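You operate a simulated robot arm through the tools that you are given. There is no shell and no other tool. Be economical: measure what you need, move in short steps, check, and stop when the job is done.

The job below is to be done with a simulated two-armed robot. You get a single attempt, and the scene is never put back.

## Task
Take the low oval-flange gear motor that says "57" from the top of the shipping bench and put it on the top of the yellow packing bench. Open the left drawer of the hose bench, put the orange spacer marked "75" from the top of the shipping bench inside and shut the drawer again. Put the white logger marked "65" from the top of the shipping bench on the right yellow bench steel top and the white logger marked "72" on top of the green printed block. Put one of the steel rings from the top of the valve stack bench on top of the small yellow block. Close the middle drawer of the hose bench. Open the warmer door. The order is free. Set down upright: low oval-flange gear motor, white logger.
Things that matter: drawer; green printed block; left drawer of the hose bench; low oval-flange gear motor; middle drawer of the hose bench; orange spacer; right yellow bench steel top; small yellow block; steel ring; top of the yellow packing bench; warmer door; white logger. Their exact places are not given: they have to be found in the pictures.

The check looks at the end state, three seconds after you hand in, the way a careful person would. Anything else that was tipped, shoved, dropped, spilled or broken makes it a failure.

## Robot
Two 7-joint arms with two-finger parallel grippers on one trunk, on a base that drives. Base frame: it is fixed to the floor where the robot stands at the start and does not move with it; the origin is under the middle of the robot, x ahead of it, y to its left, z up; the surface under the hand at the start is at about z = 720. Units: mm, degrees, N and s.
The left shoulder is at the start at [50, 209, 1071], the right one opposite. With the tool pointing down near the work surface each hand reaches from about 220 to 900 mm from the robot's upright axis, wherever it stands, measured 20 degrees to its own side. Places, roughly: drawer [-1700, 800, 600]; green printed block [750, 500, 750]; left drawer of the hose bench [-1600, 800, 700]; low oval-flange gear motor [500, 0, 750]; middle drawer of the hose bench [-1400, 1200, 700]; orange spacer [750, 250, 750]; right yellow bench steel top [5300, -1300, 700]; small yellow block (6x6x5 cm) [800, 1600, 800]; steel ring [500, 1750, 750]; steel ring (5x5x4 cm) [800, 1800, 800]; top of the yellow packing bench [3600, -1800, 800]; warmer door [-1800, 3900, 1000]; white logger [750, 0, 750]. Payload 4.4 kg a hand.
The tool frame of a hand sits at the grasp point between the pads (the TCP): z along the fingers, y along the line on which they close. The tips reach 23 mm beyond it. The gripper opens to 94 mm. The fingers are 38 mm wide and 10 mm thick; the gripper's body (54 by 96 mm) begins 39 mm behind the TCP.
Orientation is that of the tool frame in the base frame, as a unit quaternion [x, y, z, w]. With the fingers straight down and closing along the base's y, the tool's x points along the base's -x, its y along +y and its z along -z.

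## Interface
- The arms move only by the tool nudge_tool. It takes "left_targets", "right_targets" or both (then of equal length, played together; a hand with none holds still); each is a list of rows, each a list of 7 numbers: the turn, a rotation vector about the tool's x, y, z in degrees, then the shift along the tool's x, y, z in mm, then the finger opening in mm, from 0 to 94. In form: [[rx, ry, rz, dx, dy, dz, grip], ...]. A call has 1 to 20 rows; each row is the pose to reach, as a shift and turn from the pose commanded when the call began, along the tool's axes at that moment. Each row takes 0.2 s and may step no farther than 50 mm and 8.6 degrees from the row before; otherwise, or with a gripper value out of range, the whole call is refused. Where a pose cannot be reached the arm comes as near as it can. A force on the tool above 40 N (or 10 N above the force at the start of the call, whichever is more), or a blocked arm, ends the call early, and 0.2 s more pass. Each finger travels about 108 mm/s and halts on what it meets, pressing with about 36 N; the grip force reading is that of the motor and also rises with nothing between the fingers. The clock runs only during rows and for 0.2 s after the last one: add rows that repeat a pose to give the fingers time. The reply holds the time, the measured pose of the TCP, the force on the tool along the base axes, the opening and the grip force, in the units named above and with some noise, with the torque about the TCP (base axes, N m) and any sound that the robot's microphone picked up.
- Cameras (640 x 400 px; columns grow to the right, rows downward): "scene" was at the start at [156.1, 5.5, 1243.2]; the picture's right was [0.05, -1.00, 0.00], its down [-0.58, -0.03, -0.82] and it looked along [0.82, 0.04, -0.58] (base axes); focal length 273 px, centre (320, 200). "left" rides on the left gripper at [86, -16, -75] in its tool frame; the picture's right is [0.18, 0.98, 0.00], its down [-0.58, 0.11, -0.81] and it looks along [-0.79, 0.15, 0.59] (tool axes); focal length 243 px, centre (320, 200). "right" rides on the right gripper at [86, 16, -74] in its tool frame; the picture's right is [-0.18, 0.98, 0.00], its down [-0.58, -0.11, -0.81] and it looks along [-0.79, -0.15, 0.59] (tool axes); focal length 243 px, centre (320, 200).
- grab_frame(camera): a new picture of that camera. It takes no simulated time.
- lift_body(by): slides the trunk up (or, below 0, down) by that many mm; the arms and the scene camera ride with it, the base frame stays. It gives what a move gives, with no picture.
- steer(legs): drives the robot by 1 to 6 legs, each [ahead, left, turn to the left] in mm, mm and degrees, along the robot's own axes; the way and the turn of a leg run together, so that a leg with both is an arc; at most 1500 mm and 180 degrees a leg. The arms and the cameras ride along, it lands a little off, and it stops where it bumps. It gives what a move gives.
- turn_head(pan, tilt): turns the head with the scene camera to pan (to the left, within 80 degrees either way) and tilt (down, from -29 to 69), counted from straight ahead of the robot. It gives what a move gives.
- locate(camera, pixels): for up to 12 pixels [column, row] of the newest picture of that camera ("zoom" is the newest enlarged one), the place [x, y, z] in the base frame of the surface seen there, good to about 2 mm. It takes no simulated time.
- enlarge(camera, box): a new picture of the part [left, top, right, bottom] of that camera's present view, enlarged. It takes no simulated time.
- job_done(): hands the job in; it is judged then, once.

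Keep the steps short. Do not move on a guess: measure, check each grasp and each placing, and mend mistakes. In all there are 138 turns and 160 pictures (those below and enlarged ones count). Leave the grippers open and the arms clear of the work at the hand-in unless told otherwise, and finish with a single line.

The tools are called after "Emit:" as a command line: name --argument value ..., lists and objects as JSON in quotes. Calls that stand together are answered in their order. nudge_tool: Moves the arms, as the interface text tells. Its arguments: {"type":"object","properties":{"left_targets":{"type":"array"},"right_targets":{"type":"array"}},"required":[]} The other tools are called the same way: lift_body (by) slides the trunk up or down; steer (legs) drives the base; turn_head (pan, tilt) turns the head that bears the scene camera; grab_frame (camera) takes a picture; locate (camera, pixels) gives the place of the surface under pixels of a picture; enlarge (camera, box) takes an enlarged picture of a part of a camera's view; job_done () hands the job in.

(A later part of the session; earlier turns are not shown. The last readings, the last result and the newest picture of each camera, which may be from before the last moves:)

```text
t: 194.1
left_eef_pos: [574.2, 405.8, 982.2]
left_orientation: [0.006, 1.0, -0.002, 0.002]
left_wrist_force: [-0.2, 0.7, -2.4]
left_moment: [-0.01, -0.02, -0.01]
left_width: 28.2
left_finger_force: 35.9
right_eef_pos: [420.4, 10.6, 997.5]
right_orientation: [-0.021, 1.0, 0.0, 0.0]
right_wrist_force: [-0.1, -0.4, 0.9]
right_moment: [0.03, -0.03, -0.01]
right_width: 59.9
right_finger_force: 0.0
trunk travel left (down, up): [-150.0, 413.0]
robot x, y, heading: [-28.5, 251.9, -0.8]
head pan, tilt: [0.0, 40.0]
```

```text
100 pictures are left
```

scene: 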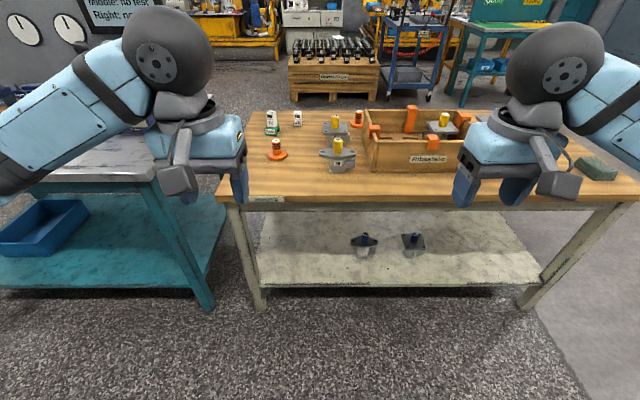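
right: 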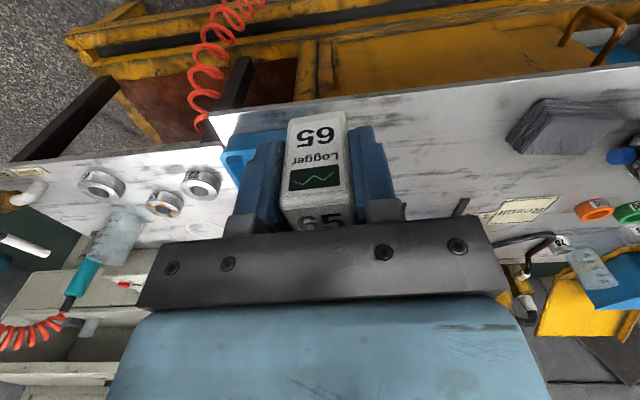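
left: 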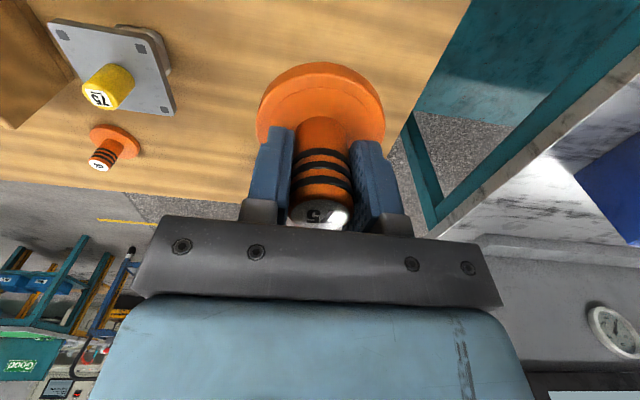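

Spacer 75 is held. I draw the left hand in, back up 420 mm and turn 180° by the right (free side) to face the hose bench.

Emit:
nudge_tool --left_targets '[[0, 0, 0, 40, 0, 0, 5], [0, 0, 0, 80, 0, 0, 5], [0, 0, 0, 120, 0, 0, 5], [0, 0, 0, 140, 0, 0, 5]]'

Emit:
steer --legs '[[-420, 0, 0], [0, 0, -90], [0, 0, -90]]'

Emit:
turn_head --pan 0 --tilt 30

Emit:
grab_frame --camera "scene"

```text
t: 195.1
left_eef_pos: [431.4, 404.6, 981.1]
left_orientation: [0.006, 1.0, -0.001, 0.002]
left_wrist_force: [-0.1, -0.2, -3.0]
left_moment: [0.0, -0.02, 0.0]
left_width: 28.6
left_finger_force: 36.0
right_eef_pos: [420.7, 11.4, 997.6]
right_orientation: [-0.021, 1.0, 0.001, 0.0]
right_wrist_force: [-1.0, 0.7, 0.5]
right_moment: [-0.02, 0.01, 0.01]
right_width: 59.9
right_finger_force: 0.1
trunk travel left (down, up): [-150.0, 413.0]
robot x, y, heading: [-32.7, 255.3, -0.5]
head pan, tilt: [0.0, 40.0]
```

```text
t: 205.2
left_eef_pos: [-892.8, 82.8, 981.1]
left_orientation: [1.0, 0.018, -0.002, -0.002]
left_wrist_force: [0.1, 0.0, -1.1]
left_moment: [0.03, 0.01, 0.0]
left_width: 28.5
left_finger_force: 36.3
right_eef_pos: [-900.6, 475.5, 997.0]
right_orientation: [0.999, 0.045, 0.0, 0.0]
right_wrist_force: [0.2, -0.3, -0.5]
right_moment: [0.0, -0.02, 0.02]
right_width: 60.3
right_finger_force: 0.0
trunk travel left (down, up): [-150.0, 413.0]
robot x, y, heading: [-434.3, 257.0, -177.8]
head pan, tilt: [0.0, 40.0]
```

```text
t: 205.9
left_eef_pos: [-891.6, 82.3, 980.8]
left_orientation: [1.0, 0.018, -0.003, -0.002]
left_wrist_force: [0.2, 0.0, -1.9]
left_moment: [0.0, 0.01, -0.01]
left_width: 28.4
left_finger_force: 35.8
right_eef_pos: [-900.0, 476.7, 996.5]
right_orientation: [0.999, 0.047, -0.001, 0.0]
right_wrist_force: [-0.3, 0.2, 0.1]
right_moment: [0.02, 0.01, -0.02]
right_width: 60.1
right_finger_force: 0.1
trunk travel left (down, up): [-150.0, 413.0]
robot x, y, heading: [-438.2, 256.0, -177.7]
head pan, tilt: [0.0, 30.0]
```

```text
99 pictures are left
```

scene: 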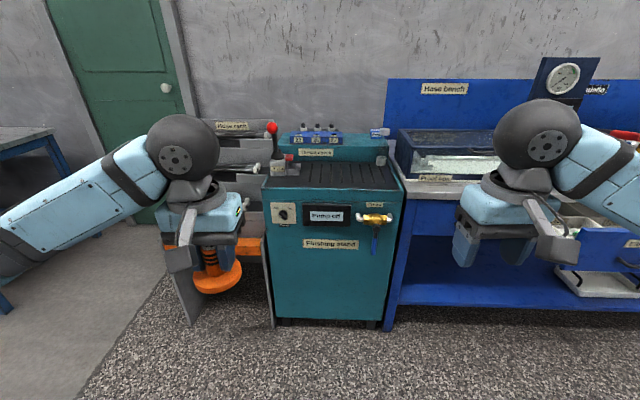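

The hose bench is to the right. I move 750 mm right along it and look at its drawers.

Emit:
steer --legs '[[0, -750, -2.2]]'

Emit:
grab_frame --camera "scene"

```text
t: 212.8
left_eef_pos: [-916.2, 840.0, 980.9]
left_orientation: [1.0, 0.006, -0.002, -0.001]
left_wrist_force: [0.0, 0.8, -2.1]
left_moment: [0.01, 0.01, 0.01]
left_width: 28.2
left_finger_force: 36.1
right_eef_pos: [-915.1, 1234.7, 997.4]
right_orientation: [0.999, 0.033, 0.0, 0.0]
right_wrist_force: [0.1, 0.2, 0.1]
right_moment: [-0.02, 0.03, 0.0]
right_width: 60.0
right_finger_force: 0.0
trunk travel left (down, up): [-150.0, 413.0]
robot x, y, heading: [-455.2, 1002.9, -179.2]
head pan, tilt: [0.0, 30.0]
```

```text
98 pictures are left
```

scene: 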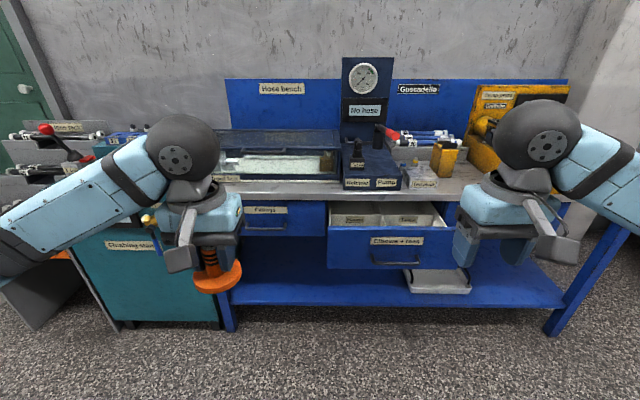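

I see the left drawer (label at (265,210), closed) and the middle drawer (open, front at (395,250)). I zoom and measure.

Emit:
enlarge --camera "scene" --box '[230, 180, 480, 300]'

Emit:
locate --camera "zoom" --pixels '[[100, 75], [100, 118], [60, 118], [150, 118], [235, 60], [425, 205], [425, 155], [255, 130], [570, 130], [420, 60], [420, 105], [30, 140]]'

```text
2.56 times, centred on (355, 240) of scene
```

zoom: 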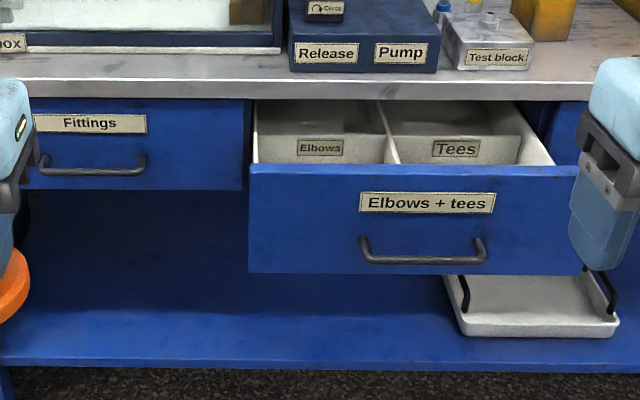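

```text
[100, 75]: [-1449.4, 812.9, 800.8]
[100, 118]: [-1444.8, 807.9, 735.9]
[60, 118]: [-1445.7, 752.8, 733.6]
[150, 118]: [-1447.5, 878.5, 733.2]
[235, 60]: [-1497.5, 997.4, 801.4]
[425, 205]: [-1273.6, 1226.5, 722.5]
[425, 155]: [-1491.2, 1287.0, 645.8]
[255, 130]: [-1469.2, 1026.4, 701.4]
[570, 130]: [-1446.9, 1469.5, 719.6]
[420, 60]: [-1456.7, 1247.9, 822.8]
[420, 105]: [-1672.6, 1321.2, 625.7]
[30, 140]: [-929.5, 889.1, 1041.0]
```

Middle drawer front is at x≈-1274 (shut it would be ≈-1446). I'll use the right hand with fingers horizontal: first square its yaw and move it forward-down, then pitch it 90°.

Emit:
nudge_tool --right_targets '[[0, 0, 1.3, -35, 0, 30, 40], [0, 0, 2.6, -70, 0, 60, 20], [0, 0, 3.8, -105, 0, 90, 0], [0, 0, 3.8, -140, 0, 120, 0]]'

Emit:
nudge_tool --right_targets '[[0, -8.2, 0, 0, 0, 5, 0], [0, -16.4, 0, 0, 0, 10, 0], [0, -24.6, 0, 0, 0, 15, 0], [0, -32.8, 0, 0, 0, 20, 0], [0, -41, 0, 0, 0, 25, 0], [0, -49.2, 0, 0, 0, 30, 0], [0, -57.4, 0, 0, 0, 35, 0], [0, -65.6, 0, 0, 0, 40, 0], [0, -73.8, 0, 0, 0, 45, 0], [0, -82, 0, 0, 0, 50, 0], [0, -90, 0, 0, 0, 55, 0], [0, -90, 0, 0, 0, 60, 0]]'

Emit:
grab_frame --camera "scene"

```text
t: 213.8
left_eef_pos: [-916.1, 841.0, 980.6]
left_orientation: [1.0, 0.006, -0.002, -0.002]
left_wrist_force: [0.6, 0.4, -1.7]
left_moment: [0.02, 0.01, 0.0]
left_width: 28.4
left_finger_force: 35.8
right_eef_pos: [-1052.7, 1226.2, 880.4]
right_orientation: [1.0, 0.001, 0.0, -0.001]
right_wrist_force: [0.3, -0.5, 0.2]
right_moment: [0.01, -0.01, 0.0]
right_width: 0.1
right_finger_force: 35.8
trunk travel left (down, up): [-150.0, 413.0]
robot x, y, heading: [-455.0, 1004.1, -179.1]
head pan, tilt: [0.0, 30.0]
```

```text
t: 216.4
left_eef_pos: [-915.1, 841.2, 981.0]
left_orientation: [1.0, 0.007, -0.002, -0.001]
left_wrist_force: [-0.5, 0.1, -2.2]
left_moment: [-0.05, 0.01, 0.01]
left_width: 28.2
left_finger_force: 35.7
right_eef_pos: [-1053.6, 1225.8, 817.3]
right_orientation: [-0.707, -0.001, 0.707, 0.0]
right_wrist_force: [-0.9, 0.2, -0.5]
right_moment: [0.01, -0.01, 0.02]
right_width: 0.0
right_finger_force: 36.3
trunk travel left (down, up): [-150.0, 413.0]
robot x, y, heading: [-455.1, 1002.4, -179.0]
head pan, tilt: [0.0, 30.0]
```

```text
96 pictures are left
```

scene: 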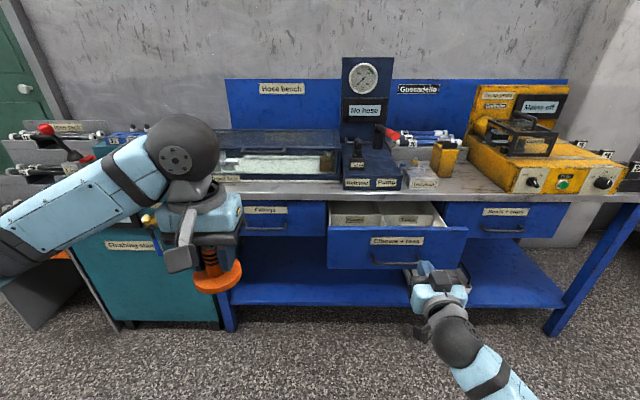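

The hand points ahead now. I measure the drawer front and handles again.

Emit:
enlarge --camera "scene" --box '[220, 190, 480, 290]'

Emit:
locate --camera "zoom" --pixels '[[280, 110], [440, 155], [300, 145], [590, 110], [430, 190], [430, 132], [70, 83], [120, 92], [70, 92], [110, 40], [250, 100], [160, 92]]'

```text
2.46 times, centred on (350, 240) of scene
```

zoom: 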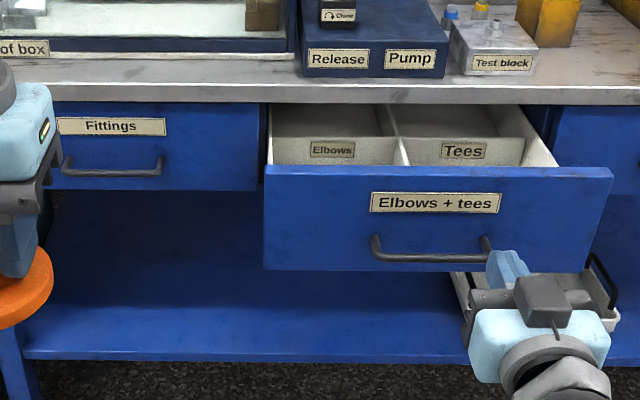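

```text
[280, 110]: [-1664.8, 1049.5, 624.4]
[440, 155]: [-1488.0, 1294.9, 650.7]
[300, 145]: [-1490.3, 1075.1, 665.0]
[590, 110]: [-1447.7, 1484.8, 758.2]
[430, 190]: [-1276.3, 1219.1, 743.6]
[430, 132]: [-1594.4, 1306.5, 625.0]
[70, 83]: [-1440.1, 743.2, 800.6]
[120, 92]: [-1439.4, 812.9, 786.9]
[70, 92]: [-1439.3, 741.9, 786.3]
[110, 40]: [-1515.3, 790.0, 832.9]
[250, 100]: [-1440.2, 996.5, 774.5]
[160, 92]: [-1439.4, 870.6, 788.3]
```

I drive ahead 150 mm, then lower the closed fingers to (y 1235, z 730), above the handle.

Emit:
steer --legs '[[150, 0, -0.9]]'

Emit:
nudge_tool --right_targets '[[0, 0, 0, 30, -4, 0, 0], [0, 0, 0, 60, -9, 0, 0], [0, 0, 0, 87, -9, 0, 0]]'

```text
t: 217.8
left_eef_pos: [-1073.0, 846.9, 979.0]
left_orientation: [1.0, -0.003, -0.004, -0.001]
left_wrist_force: [-0.7, 0.0, -2.4]
left_moment: [0.02, 0.01, -0.02]
left_width: 28.5
left_finger_force: 36.1
right_eef_pos: [-1204.2, 1234.5, 817.0]
right_orientation: [0.708, -0.005, -0.706, -0.006]
right_wrist_force: [-0.2, 0.3, -0.4]
right_moment: [0.01, 0.0, 0.0]
right_width: 0.1
right_finger_force: 35.7
trunk travel left (down, up): [-150.0, 413.0]
robot x, y, heading: [-606.5, 1003.1, 180.2]
head pan, tilt: [0.0, 30.0]
```

```text
t: 218.6
left_eef_pos: [-1071.8, 846.8, 981.4]
left_orientation: [1.0, -0.003, -0.003, -0.003]
left_wrist_force: [-0.2, 0.1, -2.2]
left_moment: [-0.01, -0.01, 0.01]
left_width: 28.3
left_finger_force: 35.7
right_eef_pos: [-1201.9, 1244.5, 729.6]
right_orientation: [0.707, -0.006, -0.707, -0.006]
right_wrist_force: [-0.2, -0.2, -0.1]
right_moment: [-0.01, -0.02, -0.01]
right_width: 0.0
right_finger_force: 36.6
trunk travel left (down, up): [-150.0, 413.0]
robot x, y, heading: [-609.6, 1005.0, 180.0]
head pan, tilt: [0.0, 30.0]
```

I push forward in small rows; contact is expected after ~50 mm, shut after ~220 mm.

Emit:
nudge_tool --right_targets '[[0, 0, 0, 0, 0, 20, 0], [0, 0, 0, 0, 0, 40, 0], [0, 0, 0, 0, 0, 52, 0], [0, 0, 0, 0, 0, 64, 0], [0, 0, 0, 0, 0, 76, 0], [0, 0, 0, 0, 0, 88, 0], [0, 0, 0, 0, 0, 100, 0], [0, 0, 0, 0, 0, 112, 0], [0, 0, 0, 0, 0, 124, 0], [0, 0, 0, 0, 0, 136, 0], [0, 0, 0, 0, 0, 148, 0], [0, 0, 0, 0, 0, 160, 0], [0, 0, 0, 0, 0, 172, 0], [0, 0, 0, 0, 0, 184, 0], [0, 0, 0, 0, 0, 196, 0], [0, 0, 0, 0, 0, 206, 0], [0, 0, 0, 0, 0, 214, 0], [0, 0, 0, 0, 0, 220, 0], [0, 0, 0, 0, 0, 225, 0]]'

Emit:
enlarge --camera "scene" --box '[200, 180, 500, 320]'

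```text
t: 222.7
left_eef_pos: [-1069.8, 848.0, 982.9]
left_orientation: [1.0, -0.003, -0.003, -0.002]
left_wrist_force: [0.0, 0.2, -2.0]
left_moment: [-0.03, 0.02, 0.03]
left_width: 28.0
left_finger_force: 36.3
right_eef_pos: [-1425.6, 1245.4, 732.9]
right_orientation: [-0.706, 0.006, 0.708, 0.005]
right_wrist_force: [20.2, -0.2, 7.6]
right_moment: [-0.01, -0.09, 0.11]
right_width: 0.0
right_finger_force: 35.4
trunk travel left (down, up): [-150.0, 413.0]
robot x, y, heading: [-606.4, 1002.1, 180.0]
head pan, tilt: [0.0, 30.0]
stopped in row 19 (right hand): the force on the tool passed its limit at 52 N (the readings are from after the stop); the commanded pose is now the measured one
```

```text
2.13 times, centred on (350, 250) of scene
```

zoom: 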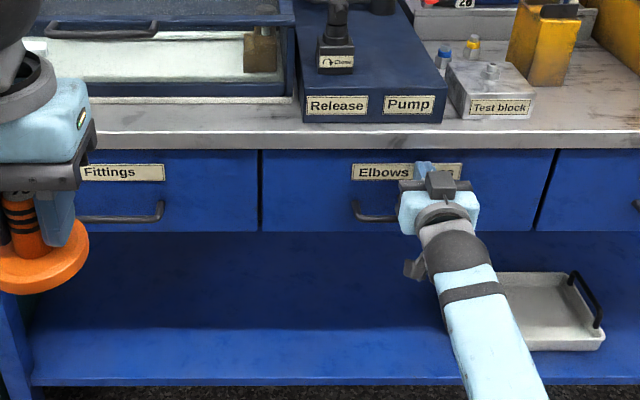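

The middle drawer is shut (front flush at tip x≈-1448). I retreat 220 mm, opening, then roll the hand 90° so the fingers close vertically.

Emit:
nudge_tool --right_targets '[[0, 0, 0, 0, 0, -20, 0], [0, 0, 0, 0, 0, -60, 0], [0, 0, 0, 0, 0, -105, 20], [0, 0, 0, 0, 0, -150, 40], [0, 0, 0, 0, 0, -195, 60], [0, 0, 0, 0, 0, -220, 60]]'

Emit:
nudge_tool --right_targets '[[0, 0, 8.2, 0, 0, 0, 60], [0, 0, 16.4, 0, 0, 0, 60], [0, 0, 24.6, 0, 0, 0, 60], [0, 0, 32.8, 0, 0, 0, 60], [0, 0, 41, 0, 0, 0, 60], [0, 0, 49.2, 0, 0, 0, 60], [0, 0, 57.4, 0, 0, 0, 60], [0, 0, 65.6, 0, 0, 0, 60], [0, 0, 73.8, 0, 0, 0, 60], [0, 0, 82, 0, 0, 0, 60], [0, 0, 90, 0, 0, 0, 60], [0, 0, 90, 0, 0, 0, 60]]'

Emit:
steer --legs '[[0, 300, 0]]'

Emit:
enlarge --camera "scene" --box '[220, 150, 520, 330]'

```text
t: 223.5
left_eef_pos: [-1071.8, 847.6, 977.9]
left_orientation: [1.0, -0.003, -0.002, -0.002]
left_wrist_force: [-0.4, -0.1, -2.5]
left_moment: [-0.02, -0.02, -0.02]
left_width: 28.2
left_finger_force: 35.6
right_eef_pos: [-1376.1, 1248.5, 866.4]
right_orientation: [-0.635, 0.008, 0.772, 0.005]
right_wrist_force: [-1.0, 0.2, 1.0]
right_moment: [0.02, -0.02, -0.01]
right_width: 40.3
right_finger_force: 0.0
trunk travel left (down, up): [-150.0, 413.0]
robot x, y, heading: [-609.7, 1000.6, 179.8]
head pan, tilt: [0.0, 30.0]
stopped in row 4 (right hand): the arm was blocked; the commanded pose is now the measured one
```

```text
t: 226.3
left_eef_pos: [-1071.9, 847.7, 981.7]
left_orientation: [1.0, -0.002, -0.002, -0.002]
left_wrist_force: [0.1, -0.5, -2.3]
left_moment: [-0.02, 0.02, -0.02]
left_width: 28.3
left_finger_force: 36.0
right_eef_pos: [-1377.6, 1285.6, 865.1]
right_orientation: [-0.455, 0.444, 0.573, -0.518]
right_wrist_force: [-0.2, 0.0, 0.5]
right_moment: [0.01, -0.01, 0.0]
right_width: 60.1
right_finger_force: 0.0
trunk travel left (down, up): [-150.0, 413.0]
robot x, y, heading: [-608.2, 1003.4, 179.8]
head pan, tilt: [0.0, 30.0]
stopped in row 12 (right hand): the arm was blocked; the commanded pose is now the measured one
```

```text
t: 229.6
left_eef_pos: [-1074.3, 538.6, 980.4]
left_orientation: [1.0, -0.007, -0.003, -0.002]
left_wrist_force: [0.0, -0.4, -1.3]
left_moment: [0.01, 0.0, -0.03]
left_width: 28.2
left_finger_force: 36.4
right_eef_pos: [-1377.2, 976.8, 865.6]
right_orientation: [-0.454, 0.445, 0.574, -0.516]
right_wrist_force: [0.5, 0.0, 1.1]
right_moment: [-0.01, 0.0, -0.01]
right_width: 60.1
right_finger_force: 0.0
trunk travel left (down, up): [-150.0, 413.0]
robot x, y, heading: [-606.7, 690.1, 179.3]
head pan, tilt: [0.0, 30.0]
```

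```text
2.13 times, centred on (370, 240) of scene
```

zoom: 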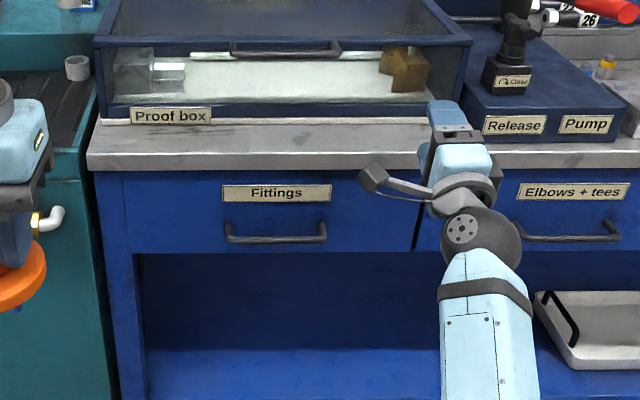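

The retreat met an arm limit and the hand drifted up (it stays in front of the bench, touching nothing). It now points ahead with fingers closing vertically, ~11° up. I measure the left drawer's handle.

Emit:
locate --camera "zoom" --pixels '[[275, 240], [228, 232], [323, 232], [250, 241], [300, 241], [275, 215], [130, 200], [405, 200], [275, 193]]'

Emit:
grab_frame --camera "right"

```text
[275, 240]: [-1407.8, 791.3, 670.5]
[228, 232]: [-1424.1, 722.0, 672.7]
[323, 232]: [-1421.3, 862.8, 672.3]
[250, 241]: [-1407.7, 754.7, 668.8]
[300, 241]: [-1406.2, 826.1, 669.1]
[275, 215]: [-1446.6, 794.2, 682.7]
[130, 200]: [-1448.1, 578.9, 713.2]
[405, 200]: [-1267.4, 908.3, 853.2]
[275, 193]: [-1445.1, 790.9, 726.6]
```

```text
92 pictures are left
```

right: 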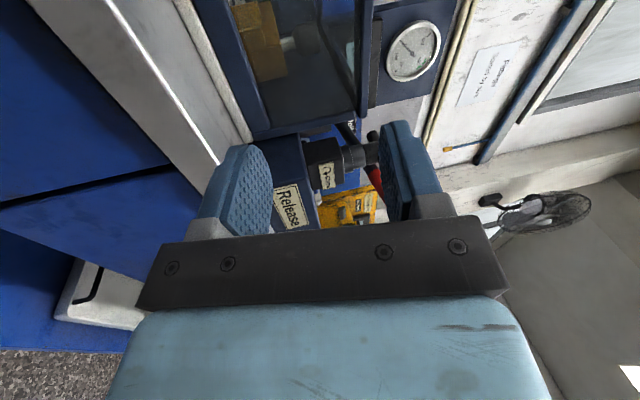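

The handle bar is at (-1412, y 722–862, z 668). I back the base 120 mm, then bring the hand in small rows to y≈800, z≈668, level.

Emit:
steer --legs '[[-120, 0, 0.7]]'

Emit:
nudge_tool --right_targets '[[2, 0, 0, 15.7, -15.1, -3.8, 60], [4, 0, 0, 31.4, -30.2, -7.6, 60], [6, 0, 0, 47.2, -45.3, -11.4, 60], [8, 0, 0, 62.9, -60.4, -15.1, 60], [10, 0, 0, 78.6, -75.5, -18.9, 60], [11, 0, 0, 94.3, -90.7, -22.7, 60], [11, 0, 0, 110, -105.8, -26.5, 60], [11, 0, 0, 125.7, -120.9, -30.3, 60], [11, 0, 0, 141.5, -136, -34, 60], [11, 0, 0, 157.2, -151, -37.8, 60], [11, 0, 0, 172.9, -166.2, -41.6, 60], [11, 0, 0, 188.6, -181.3, -45.4, 60]]'

Emit:
grab_frame --camera "scene"

Emit:
grab_frame --camera "right"

```text
t: 230.9
left_eef_pos: [-949.8, 534.3, 981.9]
left_orientation: [1.0, -0.001, -0.002, -0.001]
left_wrist_force: [0.7, -0.4, -2.1]
left_moment: [0.01, 0.03, 0.04]
left_width: 28.3
left_finger_force: 36.1
right_eef_pos: [-1257.1, 970.3, 867.0]
right_orientation: [-0.456, 0.442, 0.572, -0.519]
right_wrist_force: [0.2, -0.4, 0.2]
right_moment: [0.0, 0.0, -0.01]
right_width: 60.0
right_finger_force: 0.2
trunk travel left (down, up): [-150.0, 413.0]
robot x, y, heading: [-488.6, 689.5, 179.9]
head pan, tilt: [0.0, 30.0]
```

```text
t: 231.9
left_eef_pos: [-950.0, 533.4, 983.3]
left_orientation: [1.0, -0.001, -0.003, -0.002]
left_wrist_force: [-0.2, -0.6, -2.2]
left_moment: [0.01, 0.02, -0.02]
left_width: 28.2
left_finger_force: 36.3
right_eef_pos: [-1264.0, 994.1, 827.1]
right_orientation: [-0.5, 0.447, 0.596, -0.442]
right_wrist_force: [-1.1, -0.3, -0.9]
right_moment: [-0.02, -0.03, 0.0]
right_width: 60.0
right_finger_force: 0.1
trunk travel left (down, up): [-150.0, 413.0]
robot x, y, heading: [-493.8, 691.2, 179.9]
head pan, tilt: [0.0, 30.0]
stopped in row 5 (right hand): the arm was blocked; the commanded pose is now the measured one
```

```text
91 pictures are left
```

scene: 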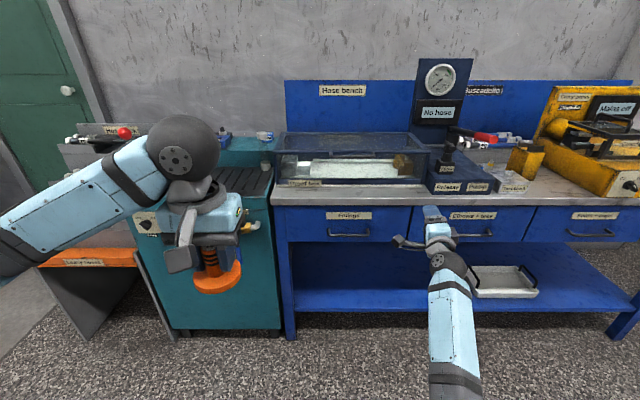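

```text
90 pictures are left
```

right: 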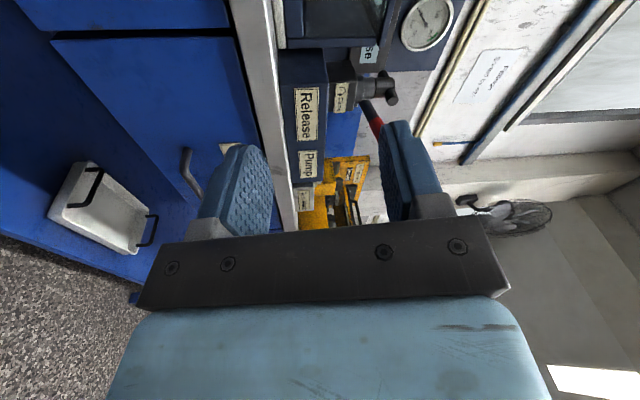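

The arm is near a limit in this posture. Better plan: point the hand down with fingers closing along x, and hook the bar with the outer (far) finger at full opening. I rotate about the tool's x by ~96° to point down.

Emit:
nudge_tool --right_targets '[[8, 0, 0, 0, 5, 0, 60], [16, 0, 0, 0, 10, 0, 60], [24, 0, 0, 0, 15, 0, 60], [32, 0, 0, 0, 20, 0, 60], [40, 0, 0, 0, 25, 0, 60], [48, 0, 0, 0, 30, 0, 60], [56, 0, 0, 0, 35, 0, 60], [64, 0, 0, 0, 40, 0, 60], [72, 0, 0, 0, 45, 0, 60], [80, 0, 0, 0, 50, 0, 60], [88, 0, 0, 0, 55, 0, 60], [96, 0, 0, 0, 60, 0, 60], [96, 0, 0, 0, 60, 0, 60]]'

Emit:
grab_frame --camera "scene"

```text
t: 234.7
left_eef_pos: [-951.1, 534.1, 981.1]
left_orientation: [1.0, -0.001, -0.004, -0.002]
left_wrist_force: [0.4, 0.2, -2.0]
left_moment: [0.02, -0.01, 0.0]
left_width: 28.0
left_finger_force: 35.7
right_eef_pos: [-1258.5, 978.6, 883.1]
right_orientation: [-0.664, 0.741, 0.066, 0.077]
right_wrist_force: [0.2, 1.3, 0.8]
right_moment: [0.0, 0.01, -0.02]
right_width: 60.3
right_finger_force: 0.0
trunk travel left (down, up): [-150.0, 413.0]
robot x, y, heading: [-488.6, 692.0, 180.0]
head pan, tilt: [0.0, 30.0]
```

```text
89 pictures are left
```

scene: 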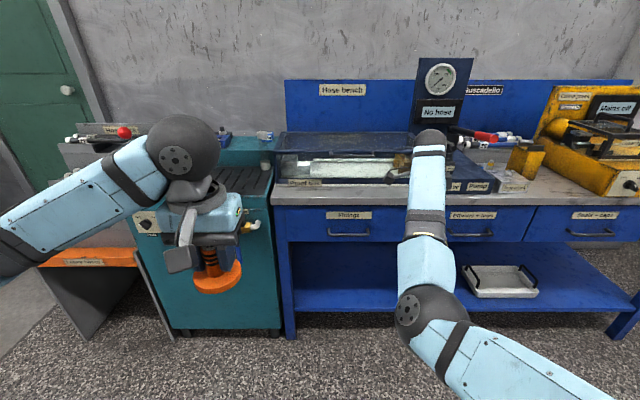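

The hand points down now. I correct the remaining tilt ([-0.9, 11.6, -6.2]°) and drive 90 mm left.

Emit:
nudge_tool --right_targets '[[-0.45, 5.8, -3.1, 0, 0, 0, 94], [-0.9, 11.6, -6.2, 0, 0, 0, 94], [-0.9, 11.6, -6.2, 0, 0, 0, 94]]'

Emit:
steer --legs '[[0, 90, 0]]'

Emit:
grab_frame --camera "right"

```text
t: 235.5
left_eef_pos: [-950.5, 533.7, 980.9]
left_orientation: [1.0, -0.001, -0.003, -0.001]
left_wrist_force: [0.0, -0.2, -2.4]
left_moment: [0.0, -0.01, 0.02]
left_width: 28.3
left_finger_force: 36.1
right_eef_pos: [-1257.3, 978.9, 880.3]
right_orientation: [-0.706, 0.708, 0.0, -0.002]
right_wrist_force: [0.0, 0.7, 0.0]
right_moment: [-0.01, 0.04, 0.01]
right_width: 93.9
right_finger_force: 0.1
trunk travel left (down, up): [-150.0, 413.0]
robot x, y, heading: [-485.5, 687.3, 179.9]
head pan, tilt: [0.0, 30.0]
```

```text
t: 237.0
left_eef_pos: [-950.8, 441.9, 981.0]
left_orientation: [1.0, 0.0, -0.002, -0.002]
left_wrist_force: [0.4, -0.1, -2.8]
left_moment: [0.01, 0.01, 0.0]
left_width: 28.0
left_finger_force: 35.8
right_eef_pos: [-1258.9, 886.1, 880.0]
right_orientation: [0.708, -0.706, 0.0, 0.001]
right_wrist_force: [-0.2, 0.3, 0.0]
right_moment: [0.0, 0.04, 0.01]
right_width: 94.0
right_finger_force: 0.1
trunk travel left (down, up): [-150.0, 413.0]
robot x, y, heading: [-486.2, 597.6, -180.0]
head pan, tilt: [0.0, 30.0]
```

```text
88 pictures are left
```

right: 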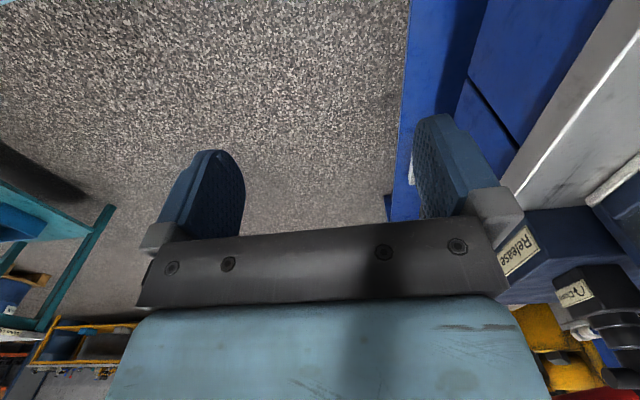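

I drive 100 mm ahead for reach, then bring the hand to (-1330, 792, 713), in front of the bar and above it.

Emit:
steer --legs '[[90, 0, 0]]'

Emit:
nudge_tool --right_targets '[[0, 0, 0, 30, -8, 0, 94], [0, 0, 0, 60, -15, 10, 94], [0, 0, 0, 94, -20, 25, 94], [0, 0, 0, 94, -20, 60, 94], [0, 0, 0, 94, -20, 95, 94], [0, 0, 0, 94, -20, 130, 94], [0, 0, 0, 94, -20, 165, 94], [0, 0, 0, 94, -20, 165, 94]]'

Emit:
grab_frame --camera "right"

Emit:
grab_frame --camera "scene"

```text
t: 238.1
left_eef_pos: [-1037.6, 441.7, 980.7]
left_orientation: [1.0, 0.0, -0.002, -0.002]
left_wrist_force: [-0.6, 0.3, -2.4]
left_moment: [-0.01, 0.01, -0.01]
left_width: 28.4
left_finger_force: 35.9
right_eef_pos: [-1347.8, 886.1, 880.1]
right_orientation: [-0.707, 0.708, -0.001, 0.0]
right_wrist_force: [0.6, 1.0, -0.6]
right_moment: [0.0, -0.06, 0.03]
right_width: 94.1
right_finger_force: 0.0
trunk travel left (down, up): [-150.0, 413.0]
robot x, y, heading: [-577.2, 596.3, -180.2]
head pan, tilt: [0.0, 30.0]
```

```text
t: 239.9
left_eef_pos: [-1037.7, 441.4, 980.7]
left_orientation: [1.0, -0.001, -0.003, -0.002]
left_wrist_force: [-0.2, 0.2, -2.5]
left_moment: [0.02, -0.02, 0.01]
left_width: 28.2
left_finger_force: 35.7
right_eef_pos: [-1327.1, 796.8, 712.1]
right_orientation: [0.708, -0.707, -0.001, -0.001]
right_wrist_force: [0.5, -0.8, 0.0]
right_moment: [0.02, 0.04, 0.0]
right_width: 93.9
right_finger_force: 0.0
trunk travel left (down, up): [-150.0, 413.0]
robot x, y, heading: [-578.8, 594.9, -179.8]
head pan, tilt: [0.0, 30.0]
```

```text
87 pictures are left
```

right: 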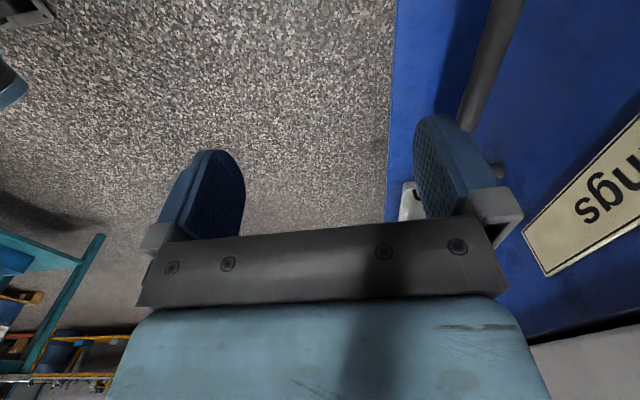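

```text
86 pictures are left
```

scene: 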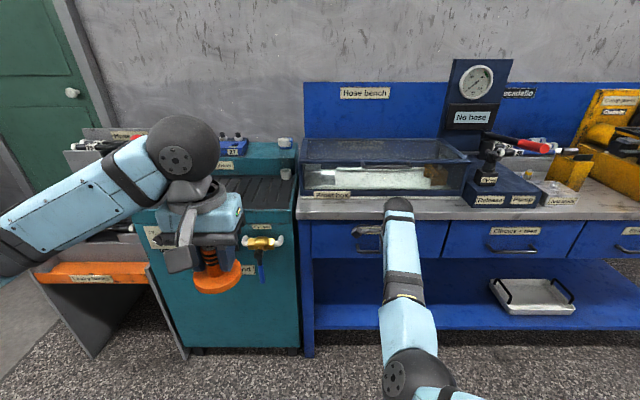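

The bar is seen at right-camera (490,80). I measure bar and drawer face from here.

Emit:
locate --camera "right" --pixels '[[475, 90], [490, 70], [503, 60], [515, 30], [540, 100], [497, 170], [560, 190]]'

```text
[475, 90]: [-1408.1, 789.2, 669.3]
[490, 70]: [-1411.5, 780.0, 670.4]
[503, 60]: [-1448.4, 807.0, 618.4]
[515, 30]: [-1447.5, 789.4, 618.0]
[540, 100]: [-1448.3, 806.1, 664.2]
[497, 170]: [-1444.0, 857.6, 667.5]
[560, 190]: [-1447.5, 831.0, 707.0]
```

The bar spans x -1406…-1416, the face is at -1448. I move 53 mm forward above the bar, then 42 mm down behind it.

Emit:
nudge_tool --right_targets '[[0, 0, 0, 0, 18, 0, 94], [0, 0, 0, 0, 36, 0, 94], [0, 0, 0, 0, 53, 0, 94], [0, 0, 0, 0, 53, 0, 94]]'

Emit:
grab_frame --camera "right"

```text
t: 240.9
left_eef_pos: [-1038.9, 440.9, 979.8]
left_orientation: [1.0, 0.0, -0.002, -0.002]
left_wrist_force: [0.5, -0.3, -2.3]
left_moment: [0.01, 0.03, 0.02]
left_width: 28.1
left_finger_force: 35.6
right_eef_pos: [-1380.9, 793.0, 714.0]
right_orientation: [0.707, -0.707, 0.0, 0.001]
right_wrist_force: [0.2, 0.2, 0.6]
right_moment: [0.04, -0.01, 0.01]
right_width: 94.0
right_finger_force: 0.1
trunk travel left (down, up): [-150.0, 413.0]
robot x, y, heading: [-575.3, 594.3, -179.9]
head pan, tilt: [0.0, 30.0]
```

```text
85 pictures are left
```

right: 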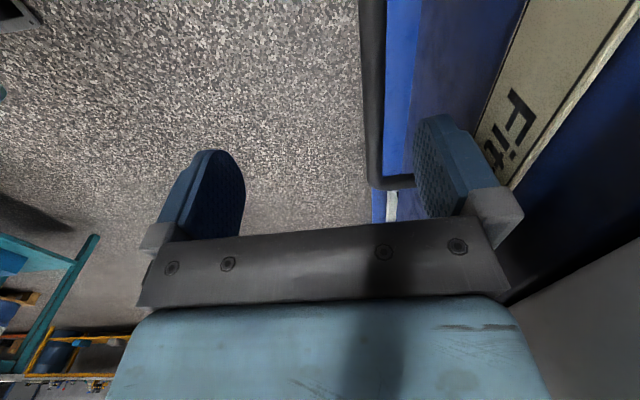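

The finger is between bar and face. I go down 42 mm.

Emit:
nudge_tool --right_targets '[[0, 0, 0, 0, 0, 14, 94], [0, 0, 0, 0, 0, 28, 94], [0, 0, 0, 0, 0, 42, 94], [0, 0, 0, 0, 0, 42, 94]]'

Emit:
grab_frame --camera "right"

```text
t: 241.9
left_eef_pos: [-1037.7, 441.7, 981.4]
left_orientation: [1.0, 0.0, -0.002, -0.001]
left_wrist_force: [0.0, -0.6, -1.4]
left_moment: [-0.03, 0.01, 0.01]
left_width: 28.0
left_finger_force: 35.9
right_eef_pos: [-1382.7, 794.4, 673.9]
right_orientation: [0.707, -0.707, -0.001, 0.0]
right_wrist_force: [1.0, 0.5, -1.3]
right_moment: [-0.01, 0.03, 0.01]
right_width: 94.0
right_finger_force: 0.0
trunk travel left (down, up): [-150.0, 413.0]
robot x, y, heading: [-575.2, 600.4, -179.5]
head pan, tilt: [0.0, 30.0]
```

```text
84 pictures are left
```

right: 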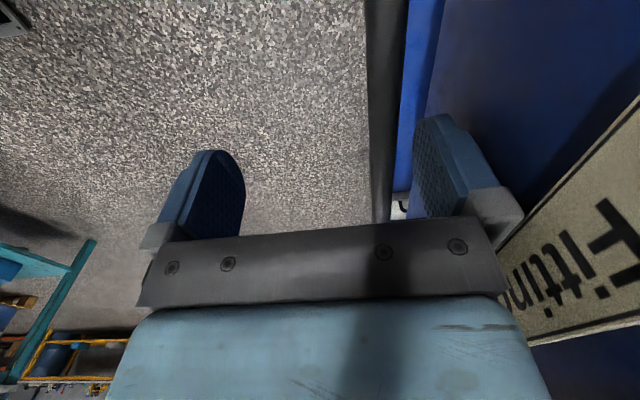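

The finger hooks the bar. I pull back 216 mm with the arm in small rows.

Emit:
nudge_tool --right_targets '[[0, 0, 0, 0, -10, 0, 94], [0, 0, 0, 0, -20, 0, 94], [0, 0, 0, 0, -36, 0, 94], [0, 0, 0, 0, -54, 0, 94], [0, 0, 0, 0, -72, 0, 94], [0, 0, 0, 0, -90, 0, 94], [0, 0, 0, 0, -108, 0, 94], [0, 0, 0, 0, -126, 0, 94], [0, 0, 0, 0, -144, 0, 94], [0, 0, 0, 0, -162, 0, 94], [0, 0, 0, 0, -180, 0, 94], [0, 0, 0, 0, -198, 0, 94], [0, 0, 0, 0, -216, 0, 94], [0, 0, 0, 0, -225, 0, 94]]'

Emit:
grab_frame --camera "scene"

```text
t: 244.3
left_eef_pos: [-1038.5, 441.2, 980.2]
left_orientation: [1.0, 0.0, -0.002, -0.002]
left_wrist_force: [-0.1, -0.2, -2.0]
left_moment: [0.04, -0.02, 0.01]
left_width: 28.1
left_finger_force: 35.7
right_eef_pos: [-1223.0, 883.6, 692.9]
right_orientation: [-0.678, 0.732, 0.06, 0.027]
right_wrist_force: [0.6, -0.8, 0.5]
right_moment: [-0.03, 0.0, 0.03]
right_width: 93.9
right_finger_force: 0.0
trunk travel left (down, up): [-150.0, 413.0]
robot x, y, heading: [-574.2, 597.6, -180.1]
head pan, tilt: [0.0, 30.0]
stopped in row 12 (right hand): the arm was blocked; the commanded pose is now the measured one
```

```text
83 pictures are left
```

scene: 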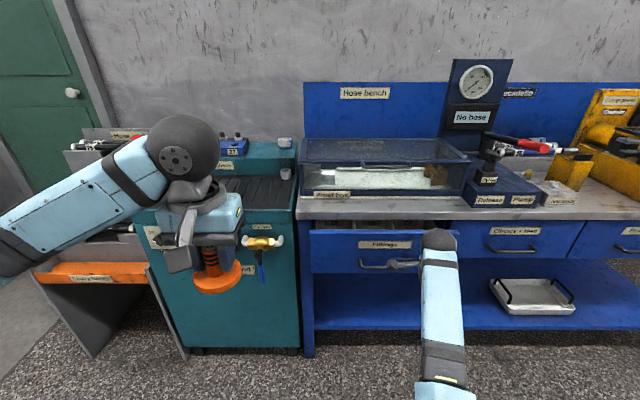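

The arm met its limit again when drawing back; the drawer is partly open. I look closer.

Emit:
enlarge --camera "scene" --box '[290, 190, 490, 320]'

Emit:
locate --camera "zoom" --pixels '[[310, 175], [250, 245], [340, 240], [380, 245], [130, 150], [300, 125], [200, 128], [300, 110], [480, 130], [90, 160]]'

Emit:
grab_frame --camera "right"

```text
3.08 times, centred on (390, 255) of scene
```

zoom: 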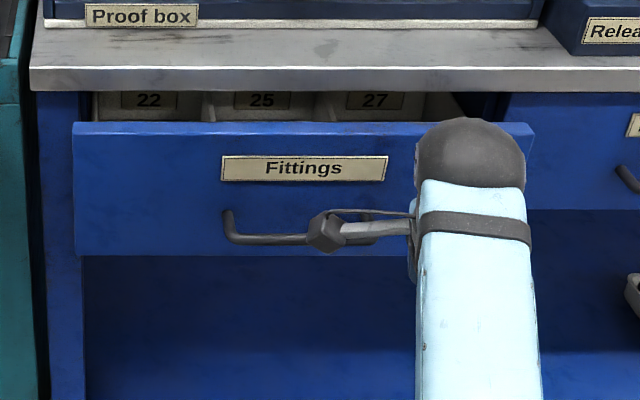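

```text
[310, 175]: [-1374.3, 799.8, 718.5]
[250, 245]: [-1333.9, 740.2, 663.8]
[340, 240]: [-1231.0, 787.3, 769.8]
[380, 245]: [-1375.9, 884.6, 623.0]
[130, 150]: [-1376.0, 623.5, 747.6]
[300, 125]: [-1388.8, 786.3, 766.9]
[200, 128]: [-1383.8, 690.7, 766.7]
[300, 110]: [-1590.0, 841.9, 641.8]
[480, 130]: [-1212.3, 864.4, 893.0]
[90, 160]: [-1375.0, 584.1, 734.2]
```

```text
81 pictures are left
```

right: 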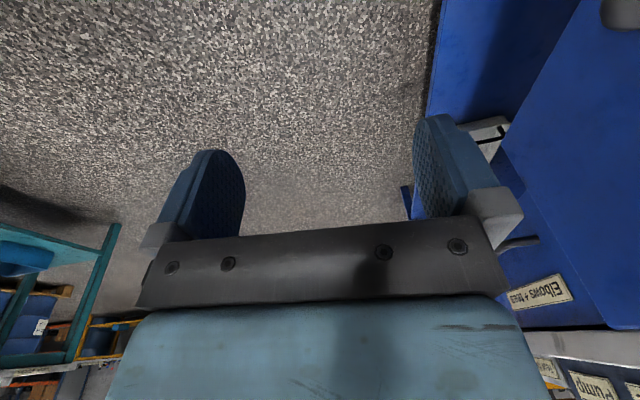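

The drawer is 73 mm open (front x≈-1375) and the hand slid off the bar's right end. I raise the hand, square it, and back the base 60 mm; then I'll hook again and pull by driving.

Emit:
nudge_tool --right_targets '[[0, 0, 0, 0, 0, -25, 94], [0, 0, 0, 0, 0, -50, 94], [1.3, 3.5, -2.2, 0, 0, -65, 94], [2.7, 7, -4.4, 0, 0, -65, 94], [2.7, 7, -4.4, 0, 0, -65, 94]]'

Emit:
steer --legs '[[-60, 0, 0]]'

```text
t: 245.7
left_eef_pos: [-1038.1, 441.7, 981.7]
left_orientation: [1.0, 0.001, -0.002, -0.001]
left_wrist_force: [-1.0, 0.3, -2.6]
left_moment: [-0.01, -0.01, 0.02]
left_width: 28.4
left_finger_force: 35.6
right_eef_pos: [-1221.3, 913.3, 761.1]
right_orientation: [-0.695, 0.719, 0.018, 0.015]
right_wrist_force: [-0.3, 0.7, 0.0]
right_moment: [-0.04, -0.03, 0.0]
right_width: 94.0
right_finger_force: 0.0
trunk travel left (down, up): [-150.0, 413.0]
robot x, y, heading: [-574.3, 600.9, -180.0]
head pan, tilt: [0.0, 30.0]
stopped in row 5 (right hand): the arm was blocked; the commanded pose is now the measured one
```

```text
t: 246.7
left_eef_pos: [-976.7, 442.4, 982.9]
left_orientation: [1.0, 0.0, -0.003, -0.002]
left_wrist_force: [0.4, -0.5, -1.9]
left_moment: [0.02, 0.02, 0.01]
left_width: 28.2
left_finger_force: 36.2
right_eef_pos: [-1159.7, 913.0, 761.2]
right_orientation: [-0.695, 0.718, 0.018, 0.015]
right_wrist_force: [-0.4, 0.4, 0.7]
right_moment: [-0.03, 0.04, 0.02]
right_width: 94.0
right_finger_force: 0.0
trunk travel left (down, up): [-150.0, 413.0]
robot x, y, heading: [-513.1, 601.2, -179.7]
head pan, tilt: [0.0, 30.0]
```

Emit:
nudge_tool --right_targets '[[0, 0.7, -0.5, 0, 24, 0, 94], [0, 1.4, -1, 0, 48, 0, 94], [0.2, 2.7, -1.9, 14, 72, 4, 94], [0.2, 2.7, -1.9, 34, 95, 8, 94], [0.2, 2.7, -1.9, 54, 95, 12, 94], [0.2, 2.7, -1.9, 74, 95, 16, 94], [0.2, 2.7, -1.9, 94, 95, 20, 94], [0.2, 2.7, -1.9, 113, 95, 25, 94], [0.2, 2.7, -1.9, 113, 95, 25, 94]]'

Emit:
grab_frame --camera "right"

```text
t: 248.7
left_eef_pos: [-977.4, 441.0, 980.1]
left_orientation: [1.0, 0.001, -0.003, -0.002]
left_wrist_force: [0.0, -0.5, -1.9]
left_moment: [-0.01, 0.0, 0.01]
left_width: 28.3
left_finger_force: 36.1
right_eef_pos: [-1260.7, 808.4, 731.2]
right_orientation: [-0.706, 0.709, 0.001, 0.002]
right_wrist_force: [0.4, -0.5, 0.0]
right_moment: [-0.01, 0.01, -0.02]
right_width: 94.0
right_finger_force: 0.0
trunk travel left (down, up): [-150.0, 413.0]
robot x, y, heading: [-513.5, 600.6, -179.7]
head pan, tilt: [0.0, 30.0]
```

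```text
80 pictures are left
```

right: 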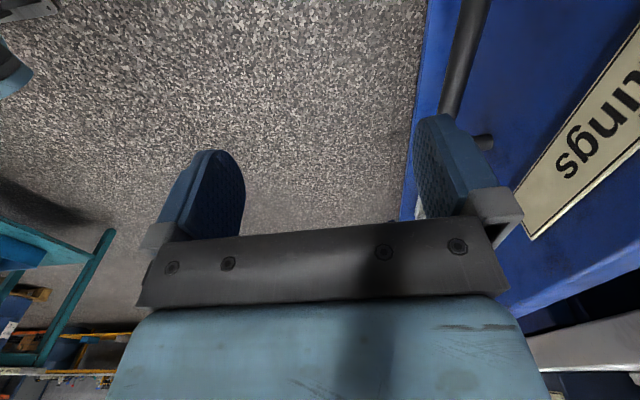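

Emit:
locate --camera "right" --pixels '[[450, 90], [460, 70], [470, 55], [520, 100], [545, 170]]'

```text
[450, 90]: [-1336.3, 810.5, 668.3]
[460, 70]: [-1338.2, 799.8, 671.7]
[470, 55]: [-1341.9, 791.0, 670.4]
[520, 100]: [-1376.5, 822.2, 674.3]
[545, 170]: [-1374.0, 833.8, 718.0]
```

Bar at x≈-1339, face -1376. I go forward 47, 14 left, then down 59 behind the bar.

Emit:
nudge_tool --right_targets '[[0, 0, 0, 7, 24, 0, 94], [0, 0, 0, 14, 47, 0, 94], [0, 0, 0, 14, 47, 0, 94], [0, 0, 0, 14, 47, 20, 94], [0, 0, 0, 14, 47, 40, 94], [0, 0, 0, 14, 47, 59, 94], [0, 0, 0, 14, 47, 59, 94]]'

Emit:
grab_frame --camera "right"

```text
t: 250.3
left_eef_pos: [-976.8, 441.6, 980.8]
left_orientation: [1.0, 0.0, -0.003, -0.002]
left_wrist_force: [-0.8, 0.2, -2.2]
left_moment: [0.0, -0.01, 0.04]
left_width: 28.1
left_finger_force: 35.8
right_eef_pos: [-1305.9, 787.0, 670.4]
right_orientation: [0.708, -0.706, 0.001, 0.0]
right_wrist_force: [1.0, -0.1, 0.8]
right_moment: [-0.01, 0.0, -0.02]
right_width: 93.9
right_finger_force: 0.1
trunk travel left (down, up): [-150.0, 413.0]
robot x, y, heading: [-518.4, 601.4, -180.0]
head pan, tilt: [0.0, 30.0]
```

```text
79 pictures are left
```

right: 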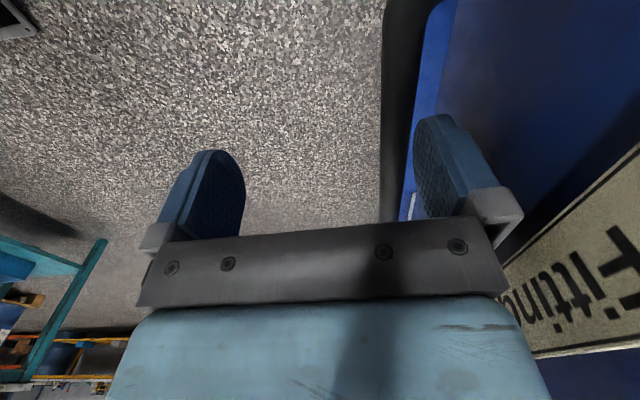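

Hooked. I pull by driving back 125 mm.

Emit:
steer --legs '[[-125, 0, 0]]'

Emit:
grab_frame --camera "scene"

```text
t: 251.5
left_eef_pos: [-855.0, 442.8, 981.1]
left_orientation: [1.0, 0.0, -0.002, -0.001]
left_wrist_force: [0.2, 0.1, -2.5]
left_moment: [-0.02, 0.0, -0.02]
left_width: 28.0
left_finger_force: 35.8
right_eef_pos: [-1184.4, 788.6, 671.6]
right_orientation: [-0.706, 0.708, -0.001, 0.001]
right_wrist_force: [-0.2, -0.1, 0.3]
right_moment: [0.0, 0.02, -0.02]
right_width: 94.1
right_finger_force: 0.1
trunk travel left (down, up): [-150.0, 413.0]
robot x, y, heading: [-394.4, 598.8, -179.9]
head pan, tilt: [0.0, 30.0]
```

```text
78 pictures are left
```

scene: 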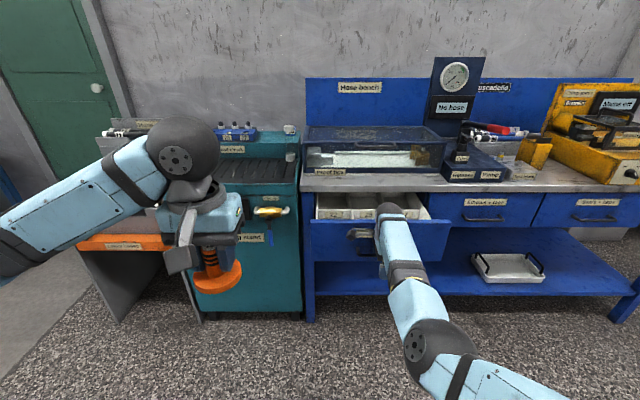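

The drawer is ~195 mm open. I lift the right hand clear (up 200 mm, then 150 mm to the right).

Emit:
nudge_tool --right_targets '[[0, 0, 0, 0, -2, -20, 94], [0, 0, 0, 0, -2, -45, 94], [0, 0, 0, 0, -2, -70, 94], [0, 0, 0, 0, -2, -95, 94], [0, 0, 0, 0, -2, -120, 94], [0, 0, 0, 0, -2, -145, 94], [0, 0, 0, 0, -2, -170, 94], [0, 0, 0, -25, -2, -200, 94], [0, 0, 0, -50, -2, -200, 94], [0, 0, 0, -75, -2, -200, 94], [0, 0, 0, -100, -2, -200, 94], [0, 0, 0, -125, -2, -200, 94], [0, 0, 0, -150, -2, -200, 94]]'

Emit:
enlarge --camera "scene" --box '[280, 160, 500, 300]'

Emit:
locate --camera "zoom" --pixels '[[160, 125], [160, 160], [110, 120], [130, 165], [215, 120], [300, 120], [250, 130], [340, 140], [260, 180], [260, 165], [90, 180], [480, 185]]'

```text
t: 254.3
left_eef_pos: [-854.2, 441.9, 980.3]
left_orientation: [1.0, 0.001, -0.002, -0.002]
left_wrist_force: [0.1, 1.0, -1.4]
left_moment: [0.03, 0.03, 0.02]
left_width: 28.4
left_finger_force: 36.1
right_eef_pos: [-1182.4, 938.5, 869.9]
right_orientation: [0.707, -0.707, 0.0, -0.001]
right_wrist_force: [-1.1, 0.0, -0.6]
right_moment: [-0.01, -0.01, -0.01]
right_width: 94.2
right_finger_force: 0.0
trunk travel left (down, up): [-150.0, 413.0]
robot x, y, heading: [-392.3, 599.1, -179.8]
head pan, tilt: [0.0, 30.0]
```

```text
2.86 times, centred on (390, 230) of scene
```

zoom: 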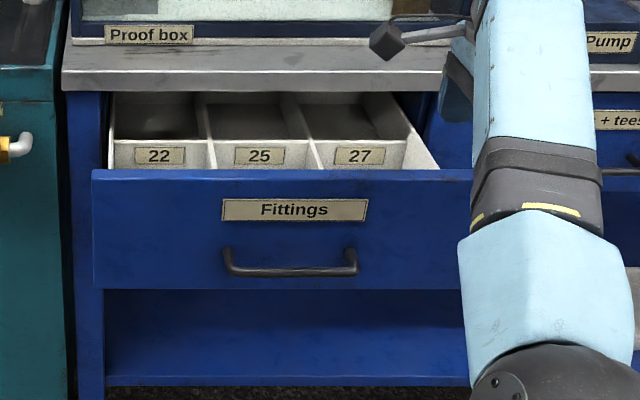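

```text
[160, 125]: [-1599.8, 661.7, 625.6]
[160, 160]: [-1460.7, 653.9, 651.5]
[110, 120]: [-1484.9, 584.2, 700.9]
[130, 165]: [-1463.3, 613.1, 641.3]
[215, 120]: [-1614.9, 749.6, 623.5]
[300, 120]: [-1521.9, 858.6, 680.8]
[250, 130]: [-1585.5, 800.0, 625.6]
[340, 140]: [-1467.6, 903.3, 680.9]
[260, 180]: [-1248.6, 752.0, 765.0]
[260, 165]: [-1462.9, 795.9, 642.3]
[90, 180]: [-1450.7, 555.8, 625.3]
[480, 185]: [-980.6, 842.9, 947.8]
```

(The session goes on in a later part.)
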